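You operate a simulated robot arm through the tools that you are given. There is no shell and no other tool.

The job below is to be done with a simulated robot arm. You get a single attempt, and the scene is never put back.

## Task
Home the carriage, swap the lens for lens 29 and centre it.
Fine: lamp shutter closed while you swap, open after; old lens on the base plate before the round stage.

It is judged by the outcome, as a careful person would: the job done as asked, and still so three seconds after it is handed in. It fails if anything else is knocked over, pushed out of place, dropped, spilled or broken.

## Robot
A 7-joint arm with a fingered hand, fixed in place. Base frame: the origin is on the floor under the middle of its stand, x ahead of it, y to its left, z up. Readings come in mm, degrees, newtons and seconds.
It reaches about 1333 mm from its shoulder. Its first joint turns from -69.0 to 172.0 degrees. Payload 5 kg.
The TCP is the grasp point between the finger pads, 32 mm short of the fingertips. In the tool frame z runs along the fingers and y along their closing line. The gripper opens to 160 mm; its body begins 89 mm behind the TCP. The gripper is a hand of 3 fingers: y runs from the thumb to the fingers, the wrist lies at [0, 0, -252] in the tool frame, and closing takes about 1.5 s.
Orientation is that of the tool frame in the base frame, as a unit quaternion [x, y, z, w]. With the fingers straight down and closing along the base's y, the tool's x points along the base's -x, its y along +y and its z along -z.

## Interface
- The arm moves only by the tool servo_tool. Its argument "steps" is a list of rows, each a list of 2 entries, a list of its own where there are three numbers: the shift along the base's x, y, z in units of 150 mm (1.0 is 150 mm), then the turn, a rotation vector about the base's x, y, z in units of 120 degrees (1.0 is 120 degrees). In form: [[[tx, ty, tz], [ax, ay, az]], ...]. A call has 1 to 20 rows; each row is the pose to reach, as a shift and turn from the pose commanded when the call began. "jaw" is the opening, from 0 (shut) to 1 (fully open), set as the call begins (left out, the last holds). A call with a number of a shift or a turn outside -1 to 1 is refused whole. A row lasts 0.2 s, in which the tool goes at most 50 mm and 8.6 degrees; a call with a longer step from one row to the next is refused whole, and so is a gripper value outside its range. A pose out of reach is approached as far as the arm can. The call stops where the force on the tool passes 40 N (or 10 N more than at its start, if that is more) or the arm is blocked; 0.2 s more then pass. The fingers move at their own pace (about 108 mm/s each) and stop on an object; they squeeze with about 29 N. The grip force told is the motor's: it shows also when the fingers shut on nothing. Time passes only in rows, and 0.2 s behind the last, so rows that repeat a pose let the fingers close. It gives the time, the measured TCP pose, the force on the tool (base axes), the opening and the grip force at its end, in the units of the frame above (readings bear some noise), with the torque about the TCP (base axes, N m) and any sound that the robot's microphone picked up.
- Cameras (640 x 400 px; columns grow to the right, rows downward): "scene" is fixed at [50.1, -650, 1534.4]; the picture's right is [-0.03, -1.00, 0.00], its down [-0.49, 0.02, -0.87] and it looks along [0.87, -0.03, -0.49] (base axes); focal length 298 px, centre (320, 200). "wrist" rides on the gripper at [65, -4, -116] in the tool frame; the picture's right is [0.06, 1.00, 0.00], its down [-0.87, 0.05, -0.49] and it looks along [-0.49, 0.03, 0.87] (tool axes); focal length 261 px, centre (320, 200). There is no depth. A picture from a camera that has moved, and an enlarged one, comes with that camera's place and axes in the base frame and with its lens.
- camera(camera): a new picture of that camera. It takes no simulated time.
- slide_trunk(by): slides the trunk up (or, below 0, down) by that many mm; the arm rides with it, the base frame stays. It gives what a move gives, with no picture.
- finger_targets(finger1, finger2, thumb_bend): sets how far each is bent, from 0 (flat) to 1 (curled in); at 0.3 the hand is open as for a grip, at 0.7 the pads meet at the TCP. One left out holds its place. A second passes; each finger stops where it meets its share of the squeeze, and holds until it gets a number again. A gripper value or a shape takes the hand back. It gives what a move gives, with no picture; readings hold the bend of each and the force on the fingers (four entries, about 0 where the hand has none), thumb and palm.
- set_grasp(shape): the hand has 3 fingers and takes this shape, open, in about a second: jaw (thumb against the fingers, like two jaws); tri (thumb and two fingers); tip (a fingertip pinch); poke (one finger out to press); point (the index stretched); flat (the hand flat); cup (the hand cupped); fist (a fist). The gripper value then closes the fingers along that shape, each until it touches; the sizes above hold for jaw. It gives what a move gives, with no picture.
- inspect(camera, box): a new picture of the part [left, top, right, bottom] of that camera's present view, enlarged. It takes no simulated time.
- sign_off(): hands the job in; it is judged then, once.

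Nothing tells you positions but the pictures and the camera data. Unless the task says otherwise, let go and move clear before handing in.

The tools are called by a JSON object that holds its "name" and its "arguments". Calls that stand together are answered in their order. servo_tool: Moves the arm, as the interface text tells. Its arguments: {"type":"object","properties":{"steps":{"type":"array"},"jaw":{"type":"number"}},"required":["steps"]} The other tools are called the same way: slide_trunk (by) moves the trunk up or down; set_grasp (shape) gives the hand a shape; finger_targets (finger1, finger2, thumb_bend) moves the fingers one by one; camera (camera) takes a picture; inspect (camera, box) takes an enlarged picture of a part of a camera's view; sign_off () hands the job in.

At the start:

```text
time_s: 0.0
ee_pos: [617.6, -398.9, 1418.6]
tool_rot: [0.001, 1.0, 0.001, 0.001]
wrist_force: [0.2, -0.8, 0.2]
ft_torque: [-0.01, 0.03, -0.01]
width: 159.8
grip_force: 0.2
shape: jaw
bend: [0.3, 0.3, 0.3]
finger forces: [0.0, 0.1, 0.0, 0.0, 0.0, 0.0]
trunk travel left (down, up): [-775.0, 165.0]
```

scene: 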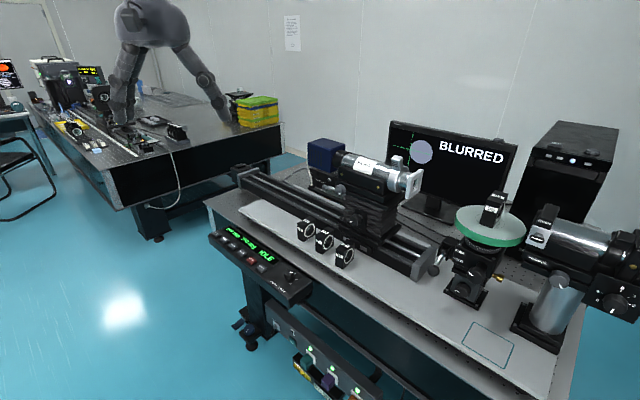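
wrist: 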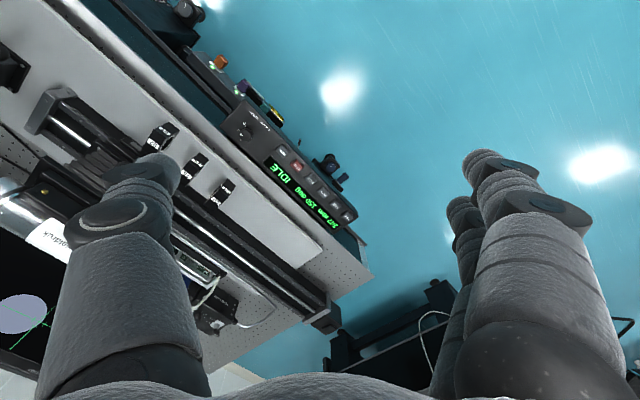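

I see an optical bench with a motorised carriage on a rail, a controller panel showing "IDLE", three mounted lenses in a row, a round stage holding a lens, a lamp, and a monitor that reads "BLURRED". I'll enlarge the important parts first.

{"name": "inspect", "arguments": {"camera": "scene", "box": [200, 220, 320, 310]}}

{"name": "inspect", "arguments": {"camera": "scene", "box": [280, 200, 380, 280]}}

{"name": "inspect", "arguments": {"camera": "scene", "box": [420, 180, 540, 320]}}

{"name": "inspect", "arguments": {"camera": "scene", "box": [500, 180, 640, 360]}}

{"name": "inspect", "arguments": {"camera": "scene", "box": [220, 120, 440, 290]}}

{"name": "inspect", "arguments": {"camera": "wrist", "box": [130, 80, 370, 260]}}

```text
4.44 times, centred on (260, 265) of scene
camera zoom: at [50.1, -650.0, 1534.4], right [-0.03, -1.0, 0.0], down [-0.49, 0.02, -0.87], along [0.87, -0.03, -0.49], focal length 1326 px, centre (587, -89)
```

zoom: 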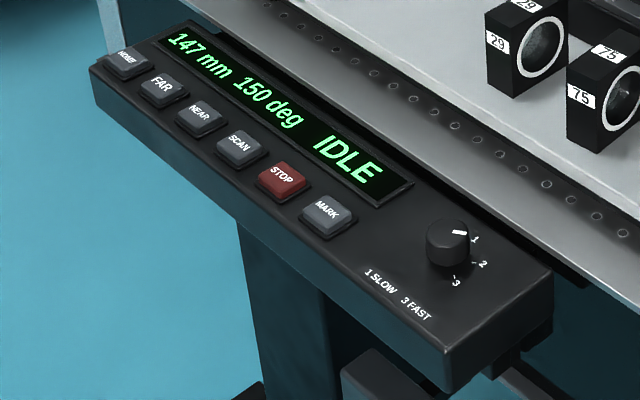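

```text
5.00 times, centred on (330, 240) of scene
camera zoom: at [50.1, -650.0, 1534.4], right [-0.03, -1.0, 0.0], down [-0.49, 0.02, -0.87], along [0.87, -0.03, -0.49], focal length 1492 px, centre (270, 0)
```

zoom: 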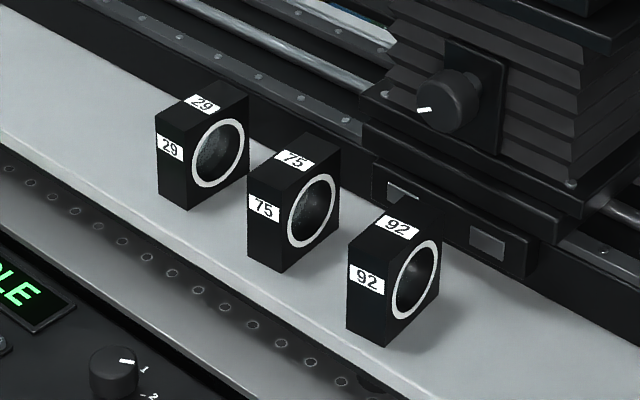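

```text
2.86 times, centred on (480, 250) of scene
camera zoom: at [50.1, -650.0, 1534.4], right [-0.03, -1.0, 0.0], down [-0.49, 0.02, -0.87], along [0.87, -0.03, -0.49], focal length 853 px, centre (-137, 57)
```

zoom: 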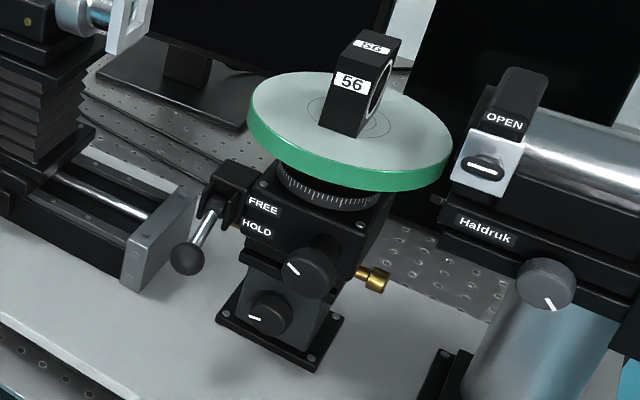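

```text
2.22 times, centred on (570, 270) of scene
camera zoom: at [50.1, -650.0, 1534.4], right [-0.03, -1.0, 0.0], down [-0.49, 0.02, -0.87], along [0.87, -0.03, -0.49], focal length 663 px, centre (-236, 44)
```

zoom: 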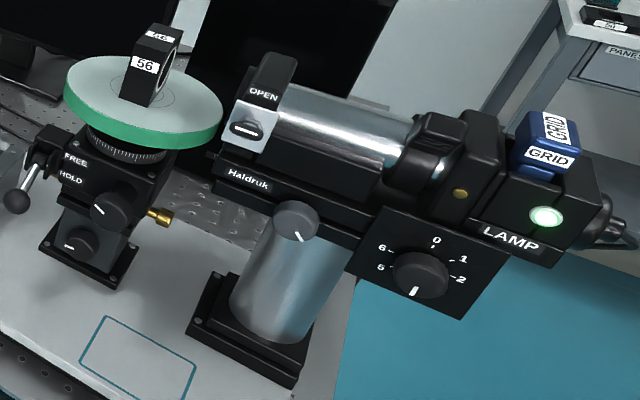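

```text
2.35 times, centred on (330, 205) of scene
camera zoom: at [50.1, -650.0, 1534.4], right [-0.03, -1.0, 0.0], down [-0.49, 0.02, -0.87], along [0.87, -0.03, -0.49], focal length 702 px, centre (296, 188)
```

zoom: 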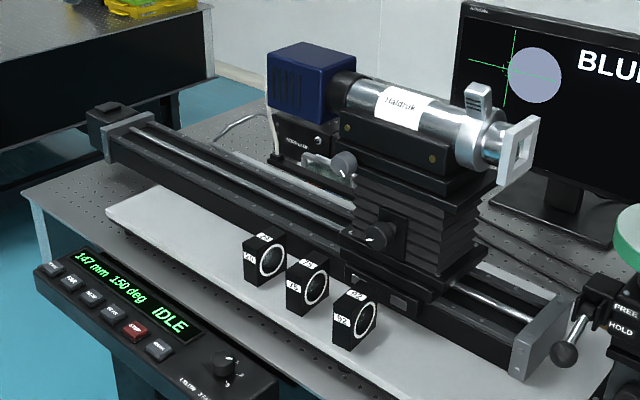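

```text
2.22 times, centred on (250, 170) of wrist
camera zoom: at [553.1, -403.5, 1535.9], right [-0.06, 1.0, 0.0], down [0.87, 0.05, 0.49], along [0.49, 0.03, -0.87], focal length 579 px, centre (476, 267)
```

zoom: 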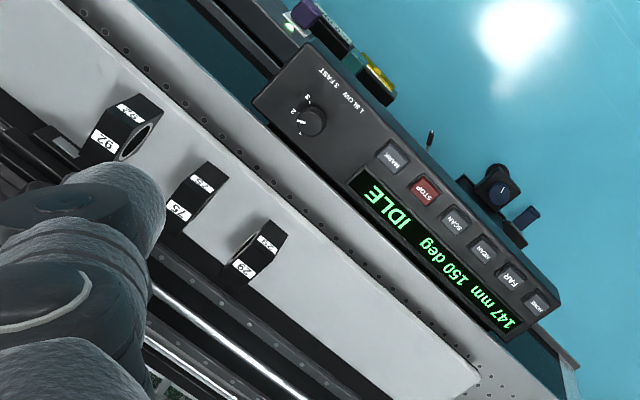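

I can read the panel: "147 mm 150 deg IDLE". Lens 29 looks to be near (860,-635,1003), the stage carries lens 56, and there is a cyan outline on the base plate. I'll look closer at the small labels before moving anything.

{"name": "inspect", "arguments": {"camera": "scene", "box": [205, 225, 265, 265]}}

{"name": "inspect", "arguments": {"camera": "scene", "box": [380, 110, 530, 200]}}

{"name": "inspect", "arguments": {"camera": "scene", "box": [455, 185, 535, 245]}}

{"name": "inspect", "arguments": {"camera": "scene", "box": [515, 195, 575, 255]}}

{"name": "inspect", "arguments": {"camera": "scene", "box": [280, 320, 400, 400]}}

{"name": "inspect", "arguments": {"camera": "scene", "box": [280, 10, 310, 55]}}

{"name": "inspect", "arguments": {"camera": "scene", "box": [425, 235, 515, 315]}}

{"name": "inspect", "arguments": {"camera": "scene", "box": [310, 145, 430, 225]}}

```text
10.00 times, centred on (235, 245) of scene
camera zoom: at [50.1, -650.0, 1534.4], right [-0.03, -1.0, 0.0], down [-0.49, 0.02, -0.87], along [0.87, -0.03, -0.49], focal length 2984 px, centre (1170, -250)
```

zoom: 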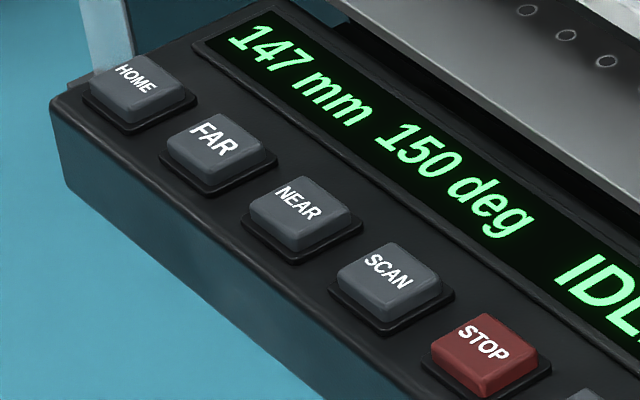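

```text
4.27 times, centred on (455, 155) of scene
camera zoom: at [50.1, -650.0, 1534.4], right [-0.03, -1.0, 0.0], down [-0.49, 0.02, -0.87], along [0.87, -0.03, -0.49], focal length 1273 px, centre (-256, 392)
```

zoom: 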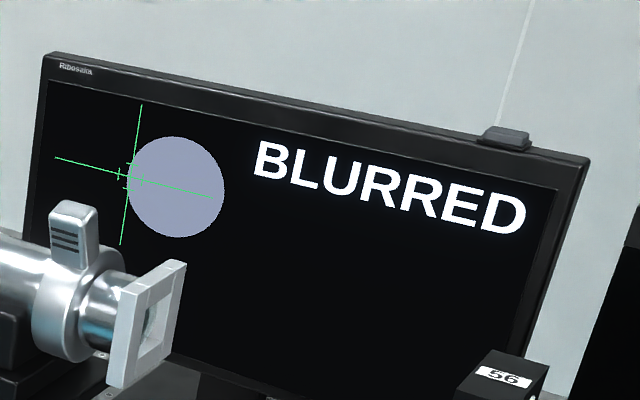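

```text
6.67 times, centred on (495, 215) of scene
camera zoom: at [50.1, -650.0, 1534.4], right [-0.03, -1.0, 0.0], down [-0.49, 0.02, -0.87], along [0.87, -0.03, -0.49], focal length 1990 px, centre (-847, 100)
```

zoom: 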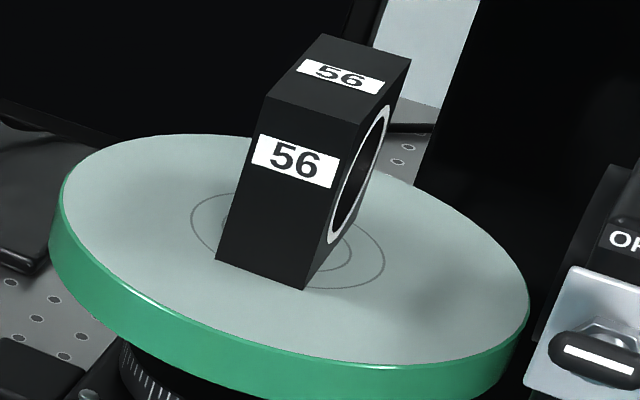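

```text
6.67 times, centred on (545, 225) of scene
camera zoom: at [50.1, -650.0, 1534.4], right [-0.03, -1.0, 0.0], down [-0.49, 0.02, -0.87], along [0.87, -0.03, -0.49], focal length 1990 px, centre (-1180, 33)
```

zoom: 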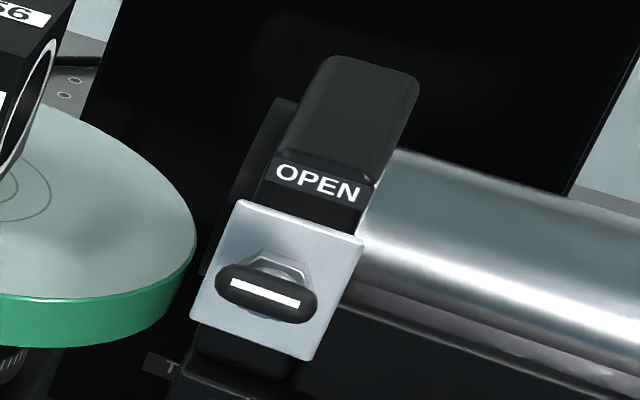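

```text
5.00 times, centred on (340, 360) of scene
camera zoom: at [50.1, -650.0, 1534.4], right [-0.03, -1.0, 0.0], down [-0.49, 0.02, -0.87], along [0.87, -0.03, -0.49], focal length 1492 px, centre (220, -600)
```

zoom: 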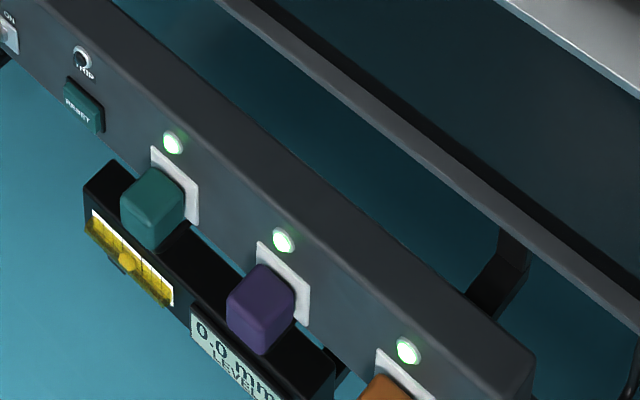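

```text
8.89 times, centred on (295, 32) of scene
camera zoom: at [50.1, -650.0, 1534.4], right [-0.03, -1.0, 0.0], down [-0.49, 0.02, -0.87], along [0.87, -0.03, -0.49], focal length 2653 px, centre (542, 1689)
```

zoom: 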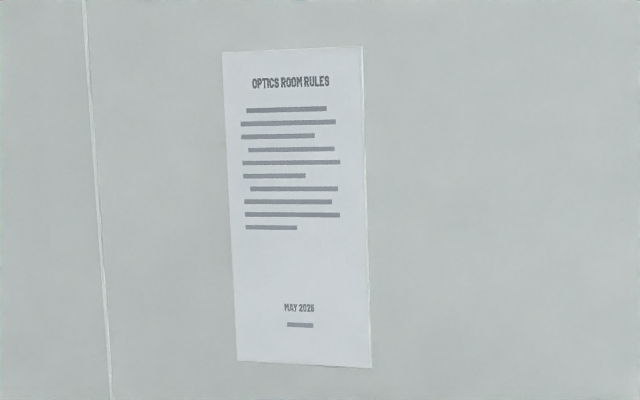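

```text
5.00 times, centred on (470, 275) of scene
camera zoom: at [50.1, -650.0, 1534.4], right [-0.03, -1.0, 0.0], down [-0.49, 0.02, -0.87], along [0.87, -0.03, -0.49], focal length 1492 px, centre (-430, -175)
```

zoom: 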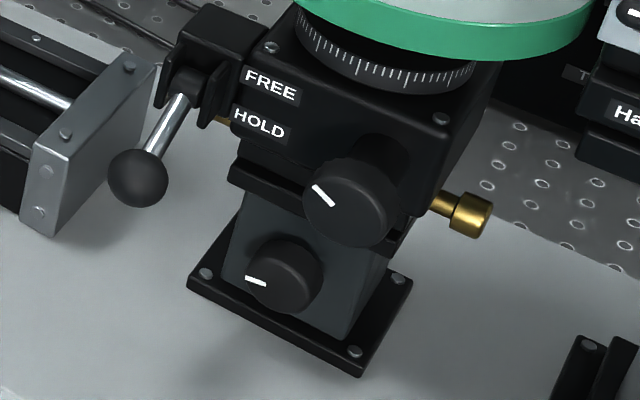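

```text
5.00 times, centred on (370, 185) of scene
camera zoom: at [50.1, -650.0, 1534.4], right [-0.03, -1.0, 0.0], down [-0.49, 0.02, -0.87], along [0.87, -0.03, -0.49], focal length 1492 px, centre (70, 275)
```

zoom: 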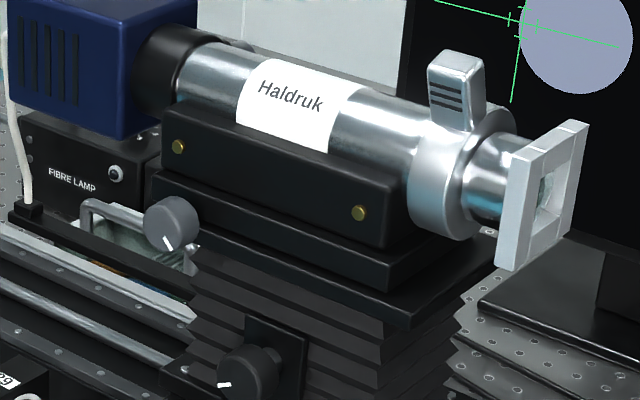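

The panel's HOME button works out at about (975,-293,877). The bench runs diagonally, roughly along (-0.7,-0.7). I'll switch the hand to the poke shape and see where the fingertip ends up.

{"name": "set_grasp", "arguments": {"shape": "poke"}}

{"name": "camera", "arguments": {"camera": "wrist"}}

{"name": "inspect", "arguments": {"camera": "scene", "box": [90, 0, 250, 130]}}

```text
time_s: 0.9
ee_pos: [616.8, -398.9, 1418.7]
tool_rot: [0.0, 1.0, 0.001, 0.0]
wrist_force: [-0.3, 0.1, 0.4]
ft_torque: [0.01, -0.01, -0.01]
width: 0.1
grip_force: 0.0
shape: poke
bend: [1.0, 1.0, 0.46]
finger forces: [0.0, 0.0, 0.1, 0.1, 0.0, 0.0]
trunk travel left (down, up): [-775.0, 165.0]
```

```text
taken
camera wrist: at [553.1, -403.5, 1535.9], right [-0.06, 1.0, 0.0], down [0.87, 0.05, 0.49], along [0.49, 0.03, -0.87], focal length 261 px, centre (320, 200)
```

wrist: 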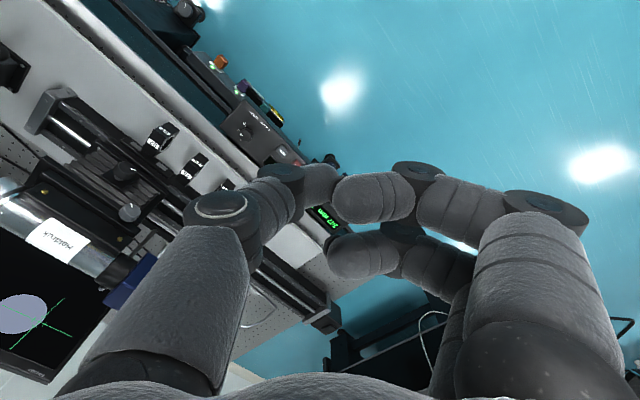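

```text
3.08 times, centred on (170, 65) of scene
camera zoom: at [50.1, -650.0, 1534.4], right [-0.03, -1.0, 0.0], down [-0.49, 0.02, -0.87], along [0.87, -0.03, -0.49], focal length 918 px, centre (782, 615)
```

zoom: 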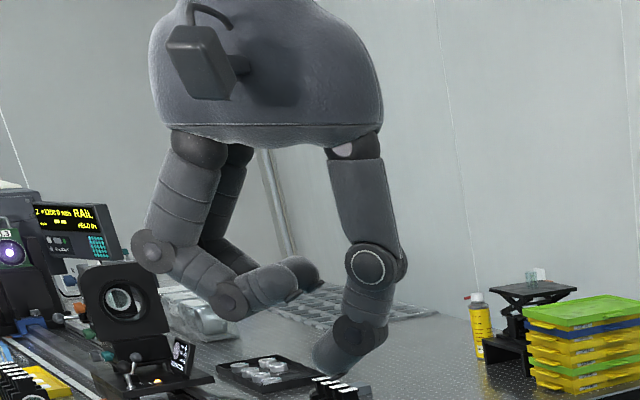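

In the poke shape both fingers curl and the thumb is the digit left out. I'll try the point shape too and compare before choosing a digit for pressing.

{"name": "set_grasp", "arguments": {"shape": "point"}}

{"name": "camera", "arguments": {"camera": "wrist"}}

{"name": "inspect", "arguments": {"camera": "scene", "box": [90, 0, 250, 130]}}

```text
time_s: 1.8
ee_pos: [617.8, -399.3, 1418.4]
tool_rot: [0.0, 1.0, 0.0, 0.001]
wrist_force: [0.2, -0.3, 0.1]
ft_torque: [0.02, 0.01, -0.06]
width: 0.0
grip_force: 0.0
shape: point
bend: [0.38, 1.0, 0.43]
finger forces: [0.1, 0.0, 0.1, 0.0, 0.0, 0.1]
trunk travel left (down, up): [-775.0, 165.0]
```

```text
taken
camera wrist: at [553.1, -403.5, 1535.9], right [-0.06, 1.0, 0.0], down [0.87, 0.05, 0.49], along [0.49, 0.03, -0.87], focal length 261 px, centre (320, 200)
```

wrist: 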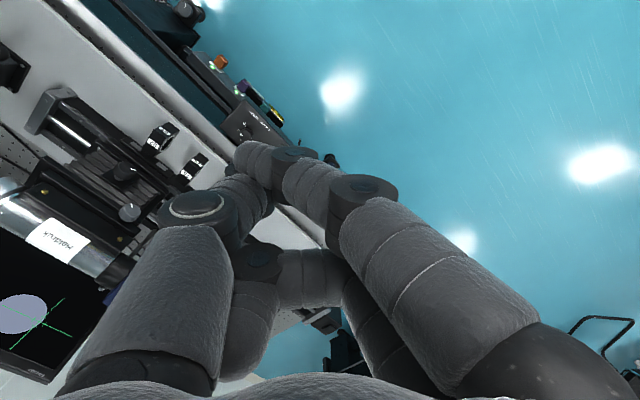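

```text
3.08 times, centred on (170, 65) of scene
camera zoom: at [50.1, -650.0, 1534.4], right [-0.03, -1.0, 0.0], down [-0.49, 0.02, -0.87], along [0.87, -0.03, -0.49], focal length 918 px, centre (782, 615)
```

zoom: 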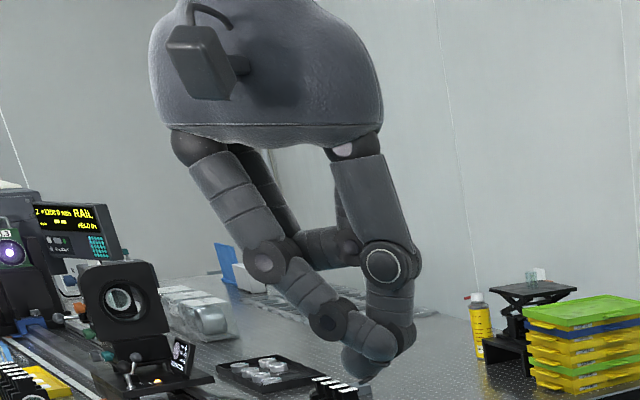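

Point swings one finger across the hand, which is awkward. I'll try the fingertip pinch, closed, as the pressing tip.

{"name": "set_grasp", "arguments": {"shape": "tip"}}

{"name": "servo_tool", "arguments": {"steps": [[[0, 0, 0], [0, 0, 0]], [[0, 0, 0], [0, 0, 0]], [[0, 0, 0], [0, 0, 0]], [[0, 0, 0], [0, 0, 0]], [[0, 0, 0], [0, 0, 0]], [[0, 0, 0], [0, 0, 0]], [[0, 0, 0], [0, 0, 0]]], "jaw": 0}}

{"name": "camera", "arguments": {"camera": "wrist"}}

{"name": "inspect", "arguments": {"camera": "scene", "box": [90, 0, 250, 130]}}

```text
time_s: 2.7
ee_pos: [617.3, -399.0, 1419.4]
tool_rot: [-0.001, 1.0, 0.0, 0.001]
wrist_force: [0.3, 0.1, 0.6]
ft_torque: [0.01, -0.01, -0.01]
width: 160.1
grip_force: 0.1
shape: tip
bend: [0.3, 0.3, 0.3]
finger forces: [0.0, 0.1, 0.1, 0.0, 0.0, 0.0]
trunk travel left (down, up): [-775.0, 165.0]
```

```text
time_s: 4.3
ee_pos: [617.1, -399.3, 1419.9]
tool_rot: [0.0, 1.0, 0.001, 0.0]
wrist_force: [-0.5, 0.3, -0.5]
ft_torque: [-0.01, -0.01, -0.04]
width: 0.0
grip_force: 28.7
shape: tip
bend: [0.65, 0.65, 0.67]
finger forces: [0.0, 0.1, 0.0, 0.0, 0.1, 0.0]
trunk travel left (down, up): [-775.0, 165.0]
```

```text
taken
camera wrist: at [553.1, -403.5, 1535.9], right [-0.06, 1.0, 0.0], down [0.87, 0.05, 0.49], along [0.49, 0.03, -0.87], focal length 261 px, centre (320, 200)
```

wrist: 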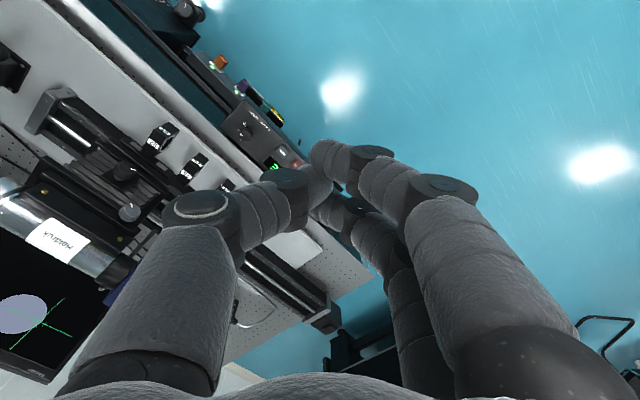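

```text
3.08 times, centred on (170, 65) of scene
camera zoom: at [50.1, -650.0, 1534.4], right [-0.03, -1.0, 0.0], down [-0.49, 0.02, -0.87], along [0.87, -0.03, -0.49], focal length 918 px, centre (782, 615)
```

zoom: 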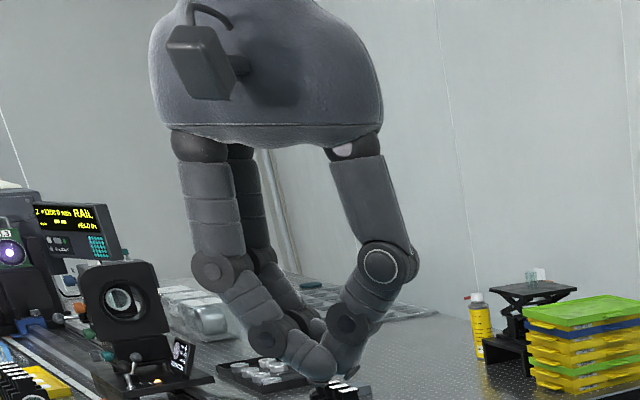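

Poke fits best: only the thumb tip is low, about 32 mm past the TCP, with the curled fingers well above it. I'll go back to poke and move towards the HOME button.

{"name": "set_grasp", "arguments": {"shape": "poke"}}

{"name": "servo_tool", "arguments": {"steps": [[[0.2, 0.06, -0.1], [0, 0, 0]], [[0.4, 0.12, -0.2], [0, 0, 0]], [[0.6, 0.18, -0.3], [0, 0, 0]], [[0.8, 0.24, -0.4], [0, 0, 0]], [[1.0, 0.3, -0.5], [0, 0, 0]]]}}

{"name": "servo_tool", "arguments": {"steps": [[[0.2, 0.06, -0.2], [0, 0, 0]], [[0.4, 0.12, -0.4], [0, 0, 0]], [[0.6, 0.18, -0.6], [0, 0, 0]], [[0.8, 0.24, -0.8], [0, 0, 0]], [[1.0, 0.3, -1.0], [0, 0, 0]]]}}

{"name": "camera", "arguments": {"camera": "wrist"}}

{"name": "camera", "arguments": {"camera": "scene"}}

```text
time_s: 5.2
ee_pos: [616.8, -399.8, 1419.8]
tool_rot: [0.0, 1.0, 0.001, 0.001]
wrist_force: [-0.2, -0.5, 0.3]
ft_torque: [-0.01, -0.01, 0.01]
width: 0.3
grip_force: 0.1
shape: poke
bend: [0.95, 0.95, 1.0]
finger forces: [0.1, 0.0, 0.0, 0.0, 0.0, 0.1]
trunk travel left (down, up): [-775.0, 165.0]
```

```text
time_s: 6.4
ee_pos: [769.5, -356.9, 1342.8]
tool_rot: [0.0, 1.0, 0.0, -0.001]
wrist_force: [-0.3, -0.2, 1.2]
ft_torque: [-0.02, 0.06, 0.01]
width: 0.0
grip_force: 0.0
shape: poke
bend: [0.95, 0.95, 1.0]
finger forces: [0.0, 0.0, 0.0, 0.0, 0.0, 0.0]
trunk travel left (down, up): [-775.0, 165.0]
```

```text
time_s: 7.6
ee_pos: [908.4, -314.9, 1196.6]
tool_rot: [0.0, 1.0, 0.002, 0.0]
wrist_force: [0.2, -0.4, -1.2]
ft_torque: [-0.02, 0.01, 0.0]
width: 0.0
grip_force: 0.1
shape: poke
bend: [0.95, 0.95, 1.0]
finger forces: [0.0, 0.0, 0.0, 0.0, 0.1, 0.1]
out of reach, approached as far as the arm can: row 5
trunk travel left (down, up): [-775.0, 165.0]
```

```text
taken
camera wrist: at [843.3, -319.0, 1312.9], right [-0.06, 1.0, 0.0], down [0.87, 0.05, 0.49], along [0.49, 0.03, -0.87], focal length 261 px, centre (320, 200)
```

wrist: 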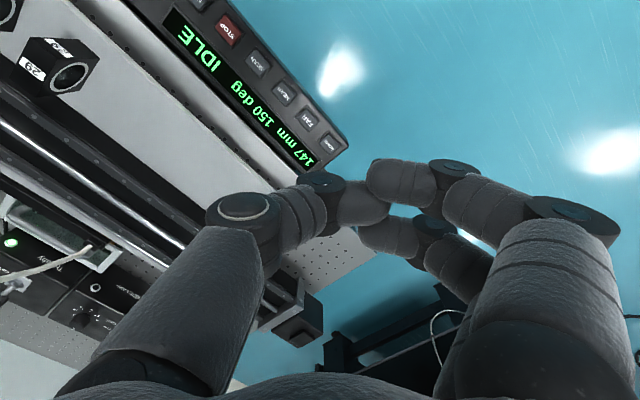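

```text
taken
```

scene: 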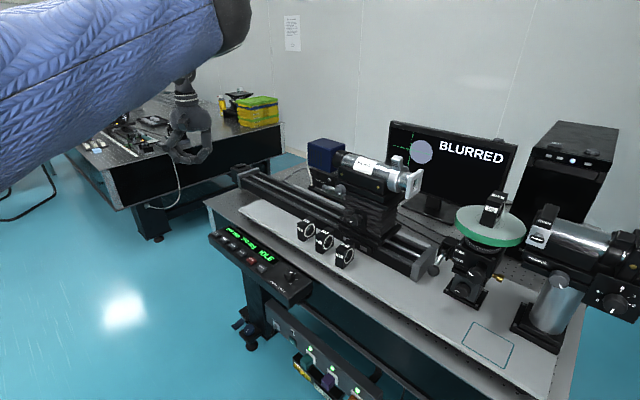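

This pose is at the edge of reach because the shoulder sits too high. I'll pull the hand back over clear floor and lower the trunk.

{"name": "servo_tool", "arguments": {"steps": [[[-0.2, -0.05, 0.2], [0, 0, 0]], [[-0.4, -0.05, 0.4], [0, 0, 0]], [[-0.6, -0.05, 0.6], [0, 0, 0]], [[-0.8, -0.05, 0.8], [0, 0, 0]], [[-1.0, -0.05, 1.0], [0, 0, 0]]]}}

{"name": "servo_tool", "arguments": {"steps": [[[-0.25, 0, 0.1], [0, 0, 0]], [[-0.5, 0, 0.2], [0, 0, 0]], [[-0.75, 0, 0.3], [0, 0, 0]], [[-1.0, 0, 0.4], [0, 0, 0]]]}}

{"name": "servo_tool", "arguments": {"steps": [[[-0.25, 0, 0], [0, 0, 0]], [[-0.5, 0, 0], [0, 0, 0]], [[-0.75, 0, 0], [0, 0, 0]], [[-1.0, 0, 0], [0, 0, 0]]]}}

{"name": "slide_trunk", "arguments": {"by": -250}}

{"name": "camera", "arguments": {"camera": "scene"}}

{"name": "camera", "arguments": {"camera": "wrist"}}

```text
time_s: 8.8
ee_pos: [758.5, -319.5, 1345.2]
tool_rot: [0.0, 1.0, 0.0, -0.001]
wrist_force: [-1.3, -0.1, 0.2]
ft_torque: [-0.03, -0.04, -0.01]
width: 0.0
grip_force: 0.1
shape: poke
bend: [0.95, 0.95, 1.0]
finger forces: [0.1, 0.1, 0.1, 0.0, 0.0, 0.0]
trunk travel left (down, up): [-775.0, 165.0]
```

```text
time_s: 9.8
ee_pos: [607.1, -319.0, 1407.5]
tool_rot: [0.001, 1.0, 0.0, 0.001]
wrist_force: [-0.7, -1.3, 0.4]
ft_torque: [-0.02, -0.1, -0.01]
width: 0.0
grip_force: 0.1
shape: poke
bend: [0.95, 0.95, 1.0]
finger forces: [0.1, 0.1, 0.0, 0.0, 0.1, 0.0]
trunk travel left (down, up): [-775.0, 165.0]
```

```text
time_s: 10.8
ee_pos: [454.5, -319.9, 1404.7]
tool_rot: [0.0, 1.0, 0.0, 0.001]
wrist_force: [-0.9, -0.3, 0.0]
ft_torque: [0.0, -0.06, 0.02]
width: 0.1
grip_force: 0.0
shape: poke
bend: [0.95, 0.95, 1.0]
finger forces: [0.0, 0.0, 0.1, 0.0, 0.1, 0.1]
trunk travel left (down, up): [-775.0, 165.0]
```

```text
time_s: 13.4
ee_pos: [458.9, -319.5, 1154.8]
tool_rot: [0.0, 1.0, 0.0, 0.0]
wrist_force: [-0.5, -0.9, 0.2]
ft_torque: [0.0, 0.04, -0.02]
width: 0.0
grip_force: 0.0
shape: poke
bend: [0.95, 0.95, 1.0]
finger forces: [0.0, 0.0, 0.1, 0.0, 0.0, 0.1]
trunk travel left (down, up): [-525.0, 415.0]
```

```text
taken
```

scene: 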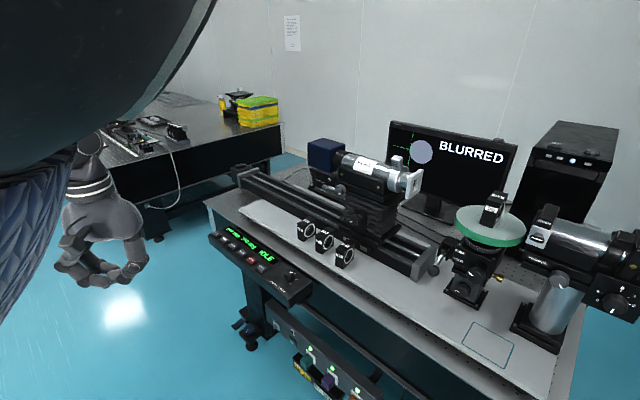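

```text
taken
camera wrist: at [395.0, -323.3, 1270.4], right [-0.06, 1.0, 0.0], down [0.87, 0.05, 0.49], along [0.49, 0.03, -0.87], focal length 261 px, centre (320, 200)
```

wrist: 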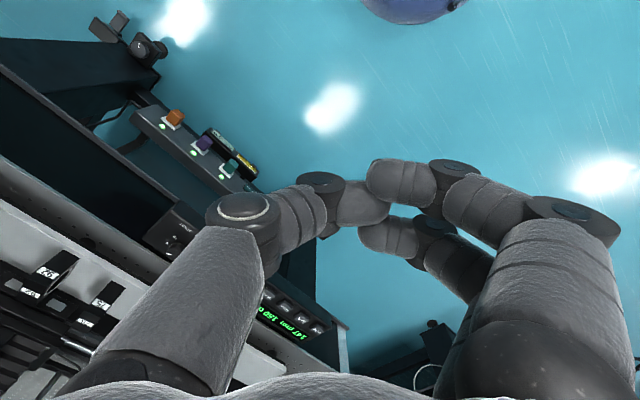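

The hand is clear of everything over the floor, so I'll lower the trunk another 250 mm and then try a single digit. Finger 1 stays straight enough to press while the others curl.

{"name": "slide_trunk", "arguments": {"by": -200}}

{"name": "finger_targets", "arguments": {"finger1": 0.3, "finger2": 0.3, "thumb_bend": 0.5}}

{"name": "finger_targets", "arguments": {"finger1": 1.0, "finger2": 1.0, "thumb_bend": 0.5}}

{"name": "camera", "arguments": {"camera": "wrist"}}

{"name": "camera", "arguments": {"camera": "scene"}}

```text
time_s: 15.6
ee_pos: [458.6, -318.5, 954.4]
tool_rot: [0.0, 1.0, 0.0, 0.0]
wrist_force: [0.0, 0.2, 0.2]
ft_torque: [-0.06, -0.01, -0.01]
width: 0.0
grip_force: 0.0
shape: poke
bend: [0.95, 0.95, 1.0]
finger forces: [0.1, 0.0, 0.0, 0.0, 0.0, 0.1]
trunk travel left (down, up): [-325.0, 615.0]
```

```text
time_s: 16.6
ee_pos: [459.3, -318.3, 953.7]
tool_rot: [0.0, 1.0, 0.001, 0.0]
wrist_force: [-0.3, 0.5, -0.5]
ft_torque: [0.0, 0.0, -0.02]
width: 127.5
grip_force: 0.0
shape: fingers
bend: [0.3, 0.3, 0.5]
finger forces: [0.0, 0.0, 0.0, 0.0, 0.0, 0.0]
trunk travel left (down, up): [-325.0, 615.0]
```

```text
time_s: 17.6
ee_pos: [459.4, -318.8, 952.9]
tool_rot: [0.0, 1.0, 0.001, 0.0]
wrist_force: [-0.5, -0.7, 0.4]
ft_torque: [-0.03, 0.0, 0.02]
width: 57.3
grip_force: 0.1
shape: fingers
bend: [1.0, 1.0, 0.5]
finger forces: [0.0, 0.1, 0.1, 0.0, 0.0, 0.0]
trunk travel left (down, up): [-325.0, 615.0]
```

```text
taken
camera wrist: at [395.1, -323.3, 1070.3], right [-0.06, 1.0, 0.0], down [0.87, 0.05, 0.49], along [0.49, 0.03, -0.87], focal length 261 px, centre (320, 200)
```

wrist: 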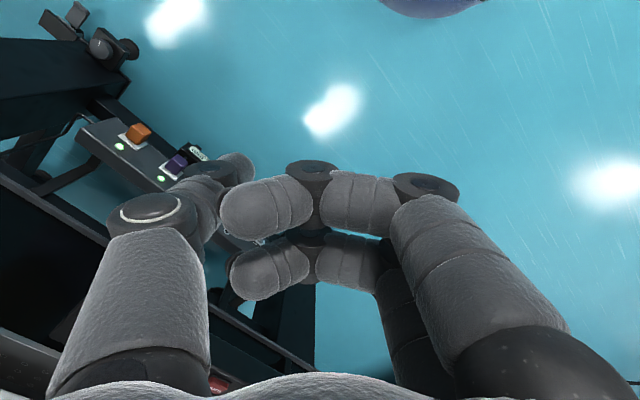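

```text
taken
```

scene: 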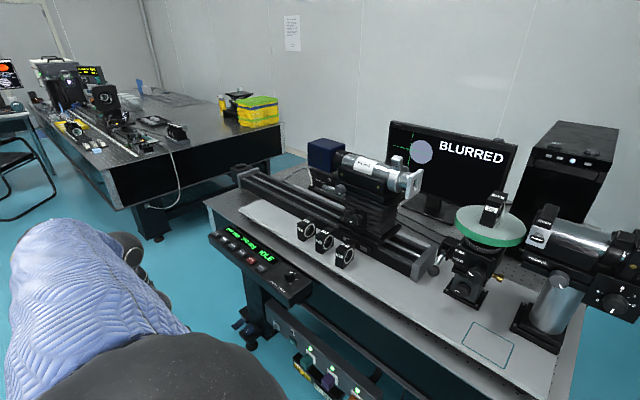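

With the fingers curled and the thumb at 0.5, the thumb tip sits near tool offset [0,-50,38], clear of the other fingers. I'll raise the hand and carry it to above the HOME button.

{"name": "servo_tool", "arguments": {"steps": [[[0.15, 0.02, 0.25], [0, 0, 0]], [[0.4, 0.06, 0.4], [0, 0, 0]], [[0.7, 0.1, 0.5], [0, 0, 0]], [[1.0, 0.15, 0.6], [0, 0, 0]]]}}

{"name": "servo_tool", "arguments": {"steps": [[[0.25, 0.03, 0.1], [0, 0, 0]], [[0.5, 0.07, 0.2], [0, 0, 0]], [[0.75, 0.11, 0.2], [0, 0, 0]], [[1.0, 0.15, 0.2], [0, 0, 0]]]}}

{"name": "servo_tool", "arguments": {"steps": [[[0.25, 0.03, 0], [0, 0, 0]], [[0.5, 0.07, 0], [0, 0, 0]], [[0.75, 0.11, 0], [0, 0, 0]], [[1.0, 0.15, 0], [0, 0, 0]]]}}

{"name": "camera", "arguments": {"camera": "wrist"}}

{"name": "camera", "arguments": {"camera": "scene"}}

```text
time_s: 18.6
ee_pos: [612.7, -297.2, 1043.0]
tool_rot: [0.0, 1.0, 0.001, -0.001]
wrist_force: [0.4, 0.0, 0.4]
ft_torque: [0.02, 0.02, 0.04]
width: 57.5
grip_force: 0.0
shape: fingers
bend: [1.0, 1.0, 0.5]
finger forces: [0.0, 0.0, 0.0, 0.0, 0.0, 0.1]
trunk travel left (down, up): [-325.0, 615.0]
```

```text
time_s: 19.6
ee_pos: [726.5, -292.5, 1033.1]
tool_rot: [0.0, 1.0, 0.012, 0.013]
wrist_force: [-0.3, -0.2, -0.5]
ft_torque: [0.01, 0.01, -0.04]
width: 57.5
grip_force: 0.0
shape: fingers
bend: [1.0, 1.0, 0.5]
finger forces: [0.0, 0.0, 0.0, 0.0, 0.0, 0.1]
out of reach, approached as far as the arm can: row 2, 3, 4
trunk travel left (down, up): [-325.0, 615.0]
```

```text
time_s: 20.6
ee_pos: [806.8, -303.0, 977.4]
tool_rot: [0.001, 1.0, 0.017, 0.022]
wrist_force: [-0.9, 0.1, 0.0]
ft_torque: [-0.02, 0.05, 0.01]
width: 57.6
grip_force: 0.1
shape: fingers
bend: [1.0, 1.0, 0.5]
finger forces: [0.0, 0.1, 0.1, 0.0, 0.0, 0.0]
out of reach, approached as far as the arm can: row 1, 2, 3, 4
trunk travel left (down, up): [-325.0, 615.0]
```

```text
taken
camera wrist: at [736.0, -310.2, 1090.3], right [-0.06, 1.0, 0.03], down [0.85, 0.04, 0.53], along [0.53, 0.06, -0.85], focal length 261 px, centre (320, 200)
```

wrist: 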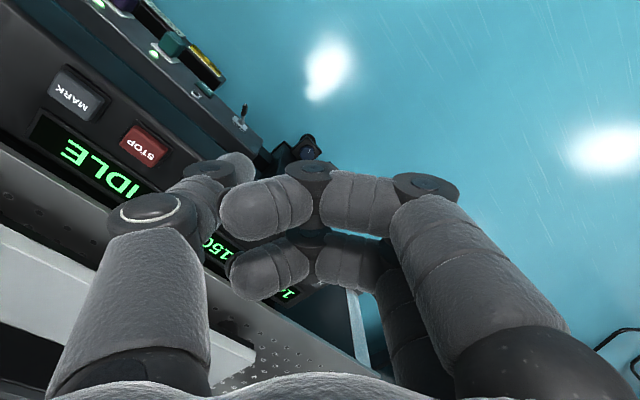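

```text
taken
```

scene: 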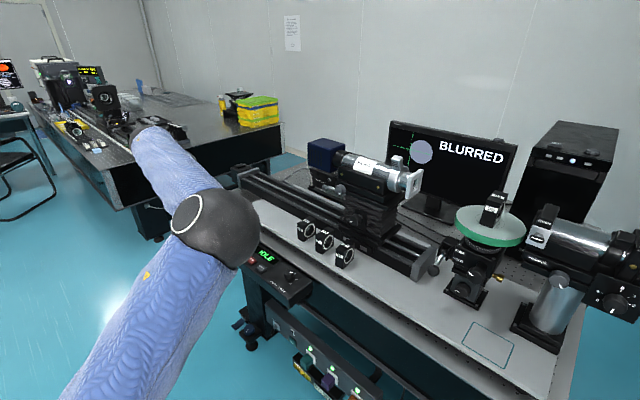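

Lowering was the wrong direction: the fitted shoulder height is about 1050 mm at trunk zero, and it is far lower now. I'll back off to open floor and raise the trunk near its top, which should suit the stage and bench heights.

{"name": "servo_tool", "arguments": {"steps": [[[-0.25, 0, 0.1], [0, 0, 0]], [[-0.5, 0, 0.1], [0, 0, 0]], [[-0.75, 0, 0.1], [0, 0, 0]], [[-1.0, 0, 0.1], [0, 0, 0]]]}}

{"name": "servo_tool", "arguments": {"steps": [[[-0.25, 0, 0], [0, 0, 0]], [[-0.5, 0, 0], [0, 0, 0]], [[-0.75, 0, 0], [0, 0, 0]], [[-1.0, 0, 0], [0, 0, 0]]]}}

{"name": "servo_tool", "arguments": {"steps": [[[-0.25, 0, 0], [0, 0, 0]], [[-0.5, 0, 0], [0, 0, 0]], [[-0.75, 0, 0], [0, 0, 0]], [[-1.0, 0, 0], [0, 0, 0]]]}}

```text
time_s: 21.6
ee_pos: [652.7, -302.9, 993.1]
tool_rot: [0.0, 1.0, 0.018, 0.023]
wrist_force: [0.2, -0.7, -0.3]
ft_torque: [-0.01, 0.02, 0.02]
width: 57.5
grip_force: 0.0
shape: fingers
bend: [1.0, 1.0, 0.5]
finger forces: [0.0, 0.0, 0.0, 0.0, 0.0, 0.0]
trunk travel left (down, up): [-325.0, 615.0]
```

```text
time_s: 22.6
ee_pos: [503.6, -301.3, 991.8]
tool_rot: [0.0, 1.0, 0.017, 0.022]
wrist_force: [-0.4, 0.5, 0.3]
ft_torque: [0.0, 0.02, 0.02]
width: 57.6
grip_force: 0.0
shape: fingers
bend: [1.0, 1.0, 0.5]
finger forces: [0.0, 0.0, 0.0, 0.1, 0.0, 0.0]
trunk travel left (down, up): [-325.0, 615.0]
```

```text
time_s: 23.6
ee_pos: [356.7, -305.0, 990.2]
tool_rot: [-0.001, 1.0, 0.017, 0.022]
wrist_force: [0.2, -0.7, 0.6]
ft_torque: [0.0, -0.02, 0.01]
width: 57.5
grip_force: 0.1
shape: fingers
bend: [1.0, 1.0, 0.5]
finger forces: [0.0, 0.0, 0.1, 0.1, 0.0, 0.0]
trunk travel left (down, up): [-325.0, 615.0]
```

The hand is clear, so I'll raise the trunk close to its upper limit.

{"name": "slide_trunk", "arguments": {"by": 600}}

{"name": "servo_tool", "arguments": {"steps": [[[0.2, 0, -0.2], [-0.016, 0.021, 0]], [[0.4, 0, -0.4], [-0.016, 0.021, 0]], [[0.6, 0, -0.6], [-0.016, 0.021, 0]], [[0.8, 0, -0.8], [-0.016, 0.021, 0]], [[1.0, 0, -1.0], [-0.016, 0.021, 0]]]}}

{"name": "servo_tool", "arguments": {"steps": [[[0.2, 0, -0.2], [0, 0, 0]], [[0.4, 0, -0.4], [0, 0, 0]], [[0.6, 0, -0.6], [0, 0, 0]], [[0.8, 0, -0.8], [0, 0, 0]], [[1.0, 0, -1.0], [0, 0, 0]]]}}

{"name": "camera", "arguments": {"camera": "scene"}}

{"name": "camera", "arguments": {"camera": "wrist"}}

```text
refused: 600 is not a number from -400 to 400
```

```text
time_s: 24.8
ee_pos: [503.9, -305.6, 841.9]
tool_rot: [0.001, 1.0, 0.001, 0.0]
wrist_force: [0.4, 0.6, -0.4]
ft_torque: [0.03, -0.02, 0.01]
width: 57.2
grip_force: 0.0
shape: fingers
bend: [1.0, 1.0, 0.5]
finger forces: [0.0, 0.0, 0.0, 0.0, 0.1, 0.0]
trunk travel left (down, up): [-325.0, 615.0]
```

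```text
time_s: 25.9
ee_pos: [653.9, -308.0, 693.9]
tool_rot: [0.0, 1.0, 0.001, 0.0]
wrist_force: [0.0, 0.0, -1.0]
ft_torque: [0.0, 0.01, 0.02]
width: 57.6
grip_force: 0.0
shape: fingers
bend: [1.0, 1.0, 0.5]
finger forces: [0.0, 0.0, 0.0, 0.1, 0.0, 0.1]
trunk travel left (down, up): [-325.0, 615.0]
```

```text
taken
```

scene: 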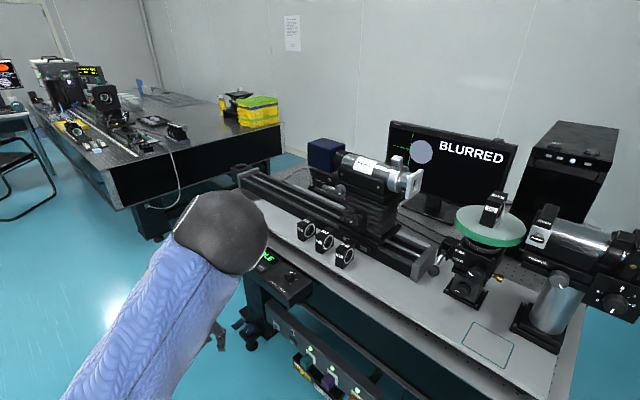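

```text
taken
camera wrist: at [589.2, -311.9, 808.8], right [-0.06, 1.0, 0.0], down [0.87, 0.05, 0.49], along [0.49, 0.03, -0.87], focal length 261 px, centre (320, 200)
```

wrist: 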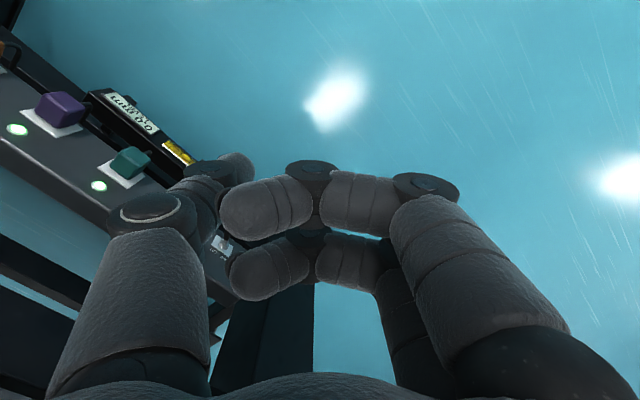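

The trunk call was refused (400 mm is the limit per call), so the hand came down low beside the bench; it touched nothing. I'll back straight out before raising the trunk.

{"name": "servo_tool", "arguments": {"steps": [[[-0.25, 0, 0.1], [0, 0, 0]], [[-0.5, 0, 0.2], [0, 0, 0]], [[-0.75, 0, 0.3], [0, 0, 0]], [[-1.0, 0, 0.4], [0, 0, 0]]]}}

{"name": "servo_tool", "arguments": {"steps": [[[-0.25, 0, 0], [0, 0, 0]], [[-0.5, 0, 0], [0, 0, 0]], [[-0.75, 0, 0], [0, 0, 0]]]}}

{"name": "slide_trunk", "arguments": {"by": 400}}

```text
time_s: 26.9
ee_pos: [505.6, -304.6, 755.1]
tool_rot: [0.0, 1.0, 0.0, 0.002]
wrist_force: [-0.6, 0.4, 0.0]
ft_torque: [0.01, -0.02, 0.04]
width: 57.7
grip_force: 0.0
shape: fingers
bend: [1.0, 1.0, 0.5]
finger forces: [0.1, 0.1, 0.1, 0.0, 0.1, 0.0]
trunk travel left (down, up): [-325.0, 615.0]
```

```text
time_s: 27.8
ee_pos: [464.3, -311.5, 759.8]
tool_rot: [0.001, 1.0, 0.0, -0.001]
wrist_force: [-0.2, 0.4, 0.3]
ft_torque: [-0.01, 0.0, -0.03]
width: 57.5
grip_force: 0.0
shape: fingers
bend: [1.0, 1.0, 0.5]
finger forces: [0.0, 0.0, 0.1, 0.0, 0.0, 0.0]
out of reach, approached as far as the arm can: row 2, 3
trunk travel left (down, up): [-325.0, 615.0]
```

```text
time_s: 31.6
ee_pos: [464.5, -311.4, 1160.2]
tool_rot: [-0.001, 1.0, 0.001, -0.001]
wrist_force: [0.6, 0.0, -0.3]
ft_torque: [0.02, 0.0, -0.01]
width: 57.6
grip_force: 0.1
shape: fingers
bend: [1.0, 1.0, 0.5]
finger forces: [0.1, 0.1, 0.1, 0.0, 0.1, 0.0]
trunk travel left (down, up): [-725.0, 215.0]
```

The trunk is back near its starting height. I'll raise it another 150 mm so the shoulder is roughly level with the stage work.

{"name": "slide_trunk", "arguments": {"by": 150}}

{"name": "servo_tool", "arguments": {"steps": [[[0.25, 0, -0.1], [0, 0, 0]], [[0.5, 0, -0.2], [0, 0, 0]], [[0.75, 0, -0.3], [0, 0, 0]], [[1.0, 0, -0.4], [0, 0, 0]]]}}

{"name": "servo_tool", "arguments": {"steps": [[[0.25, 0.1, -0.1], [0, 0, 0]], [[0.5, 0.2, -0.2], [0, 0, 0]], [[0.75, 0.3, -0.3], [0, 0, 0]], [[1.0, 0.4, -0.4], [0, 0, 0]]]}}

{"name": "camera", "arguments": {"camera": "scene"}}

{"name": "camera", "arguments": {"camera": "wrist"}}

```text
time_s: 33.3
ee_pos: [465.1, -313.6, 1310.1]
tool_rot: [0.0, 1.0, 0.0, -0.001]
wrist_force: [-0.8, -0.4, 0.1]
ft_torque: [-0.01, 0.01, 0.01]
width: 57.4
grip_force: 0.0
shape: fingers
bend: [1.0, 1.0, 0.5]
finger forces: [0.0, 0.1, 0.0, 0.1, 0.0, 0.0]
trunk travel left (down, up): [-875.0, 65.0]
```

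```text
time_s: 34.3
ee_pos: [619.2, -311.6, 1247.7]
tool_rot: [0.0, 1.0, 0.0, -0.001]
wrist_force: [0.7, 0.3, -1.2]
ft_torque: [0.01, 0.04, 0.0]
width: 57.4
grip_force: 0.1
shape: fingers
bend: [1.0, 1.0, 0.5]
finger forces: [0.0, 0.1, 0.0, 0.1, 0.0, 0.0]
trunk travel left (down, up): [-875.0, 65.0]
```

```text
time_s: 35.3
ee_pos: [765.4, -249.3, 1182.7]
tool_rot: [0.001, 1.0, 0.001, -0.003]
wrist_force: [0.4, -0.2, -1.3]
ft_torque: [0.01, 0.07, 0.02]
width: 57.5
grip_force: 0.1
shape: fingers
bend: [1.0, 1.0, 0.5]
finger forces: [0.0, 0.0, 0.1, 0.0, 0.1, 0.0]
trunk travel left (down, up): [-875.0, 65.0]
```

```text
taken
```

scene: 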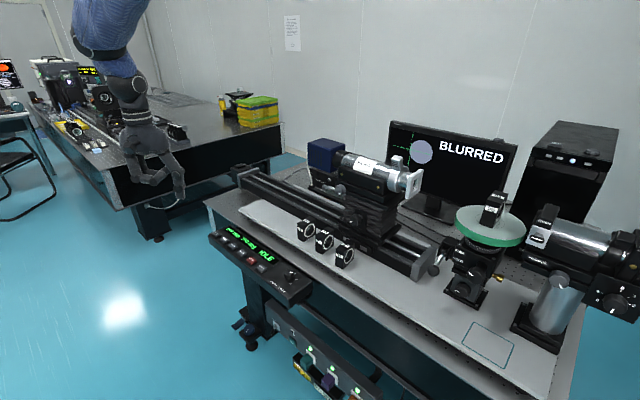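

```text
taken
camera wrist: at [701.7, -253.1, 1299.4], right [-0.06, 1.0, 0.0], down [0.87, 0.05, 0.49], along [0.49, 0.03, -0.87], focal length 261 px, centre (320, 200)
```

wrist: 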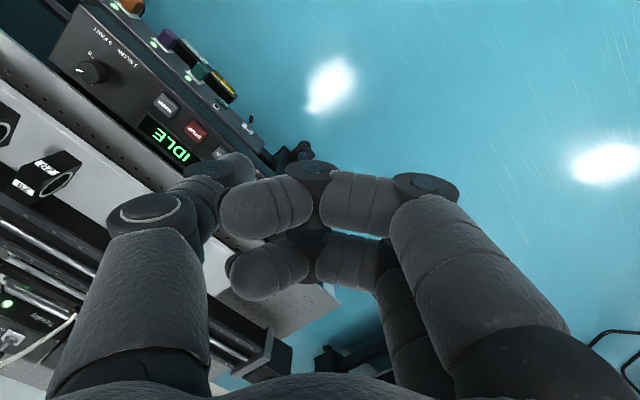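

The hand is now well inside reach. Next I'll move to just above the HOME button.

{"name": "servo_tool", "arguments": {"steps": [[[0.25, 0, -0.2], [0, 0, 0]], [[0.5, 0, -0.4], [0, 0, 0]], [[0.75, 0, -0.6], [0, 0, 0]], [[1.0, 0, -0.8], [0, 0, 0]]]}}

{"name": "camera", "arguments": {"camera": "scene"}}

{"name": "camera", "arguments": {"camera": "wrist"}}

```text
time_s: 36.3
ee_pos: [848.3, -296.6, 1118.2]
tool_rot: [-0.002, 1.0, 0.002, 0.001]
wrist_force: [0.9, 0.1, -0.1]
ft_torque: [-0.02, 0.05, -0.04]
width: 57.4
grip_force: 0.1
shape: fingers
bend: [1.0, 1.0, 0.5]
finger forces: [0.0, 0.0, 0.0, 0.0, 0.0, 0.1]
out of reach, approached as far as the arm can: row 2, 3, 4
trunk travel left (down, up): [-875.0, 65.0]
```

```text
taken
```

scene: 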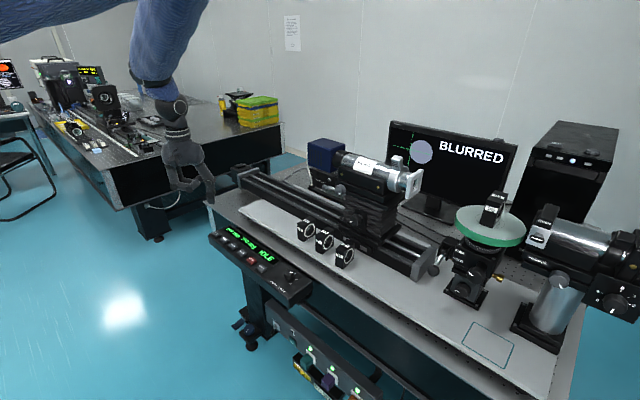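

```text
taken
camera wrist: at [784.4, -300.8, 1234.4], right [-0.06, 1.0, 0.01], down [0.87, 0.05, 0.49], along [0.49, 0.04, -0.87], focal length 261 px, centre (320, 200)
```

wrist: 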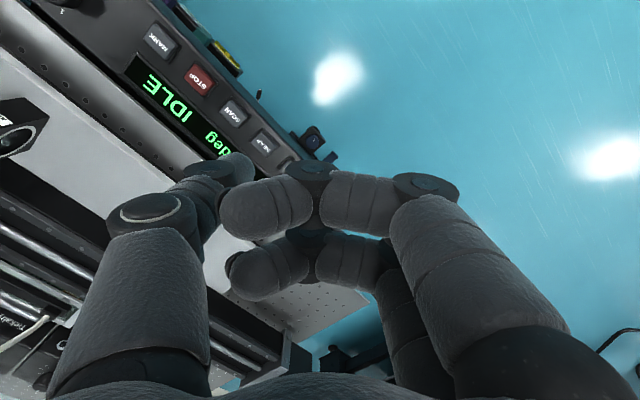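

The arm isn't fully stretched, so a joint limit is stopping it with the hand pointing straight down. I'll turn the hand to line up with the bench and tilt the fingers forward, which should relieve the wrist.

{"name": "servo_tool", "arguments": {"steps": [[[-0.2, 0.05, 0.1], [0, 0, -0.06]], [[-0.4, 0.1, 0.2], [0, 0, -0.12]], [[-0.6, 0.15, 0.3], [0, 0, -0.18]], [[-0.6, 0.15, 0.3], [0, 0, -0.24]], [[-0.6, 0.15, 0.3], [0, 0, -0.3]], [[-0.6, 0.15, 0.3], [0, 0, -0.36]]]}}

{"name": "servo_tool", "arguments": {"steps": [[[0, 0, 0], [-0.045, -0.045, 0]], [[0, 0, 0], [-0.09, -0.09, 0]], [[0, 0, 0], [-0.135, -0.135, 0]], [[0, 0, 0], [-0.18, -0.18, 0]], [[0, 0, 0], [-0.225, -0.225, 0]], [[0, 0, 0], [-0.265, -0.265, 0]]]}}

{"name": "camera", "arguments": {"camera": "scene"}}

{"name": "camera", "arguments": {"camera": "wrist"}}

```text
time_s: 37.7
ee_pos: [755.5, -270.6, 1160.6]
tool_rot: [0.369, 0.93, 0.001, -0.001]
wrist_force: [-0.6, 1.1, -0.2]
ft_torque: [0.02, -0.01, 0.02]
width: 57.3
grip_force: 0.0
shape: fingers
bend: [1.0, 1.0, 0.5]
finger forces: [0.0, 0.0, 0.1, 0.1, 0.0, 0.0]
trunk travel left (down, up): [-875.0, 65.0]
```

```text
time_s: 39.1
ee_pos: [766.4, -329.0, 1163.6]
tool_rot: [0.336, 0.867, -0.132, 0.345]
wrist_force: [0.2, 0.3, 0.3]
ft_torque: [-0.01, 0.03, 0.0]
width: 57.5
grip_force: 0.0
shape: fingers
bend: [1.0, 1.0, 0.5]
finger forces: [0.0, 0.1, 0.0, 0.0, 0.0, 0.0]
out of reach, approached as far as the arm can: row 4, 5, 6
trunk travel left (down, up): [-875.0, 65.0]
```

```text
taken
```

scene: 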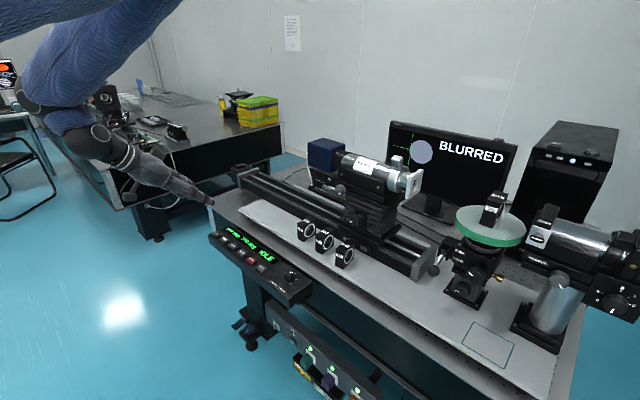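

```text
taken
camera wrist: at [670.8, -247.7, 1205.2], right [0.64, 0.77, -0.04], down [0.25, -0.16, 0.95], along [0.73, -0.62, -0.3], focal length 261 px, centre (320, 200)
```

wrist: 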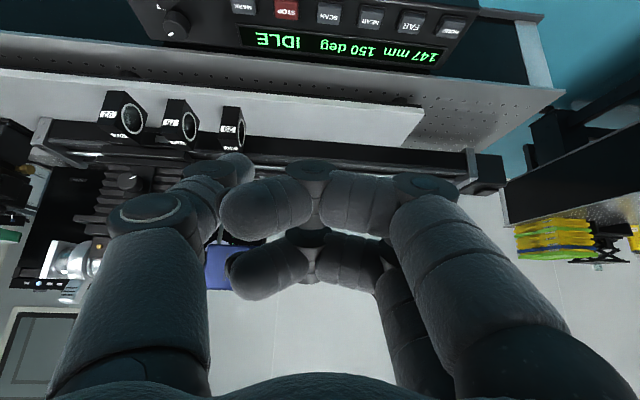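

The tilt was also limited, so I need to know how the arm itself is bent. I'll look closely at the arm in the scene view.

{"name": "inspect", "arguments": {"camera": "scene", "box": [0, 0, 260, 220]}}

```text
1.82 times, centred on (130, 110) of scene
camera zoom: at [50.1, -650.0, 1534.4], right [-0.03, -1.0, 0.0], down [-0.49, 0.02, -0.87], along [0.87, -0.03, -0.49], focal length 543 px, centre (666, 364)
```

zoom: 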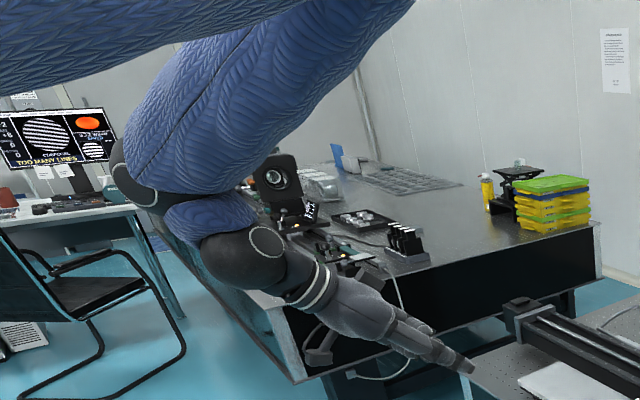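

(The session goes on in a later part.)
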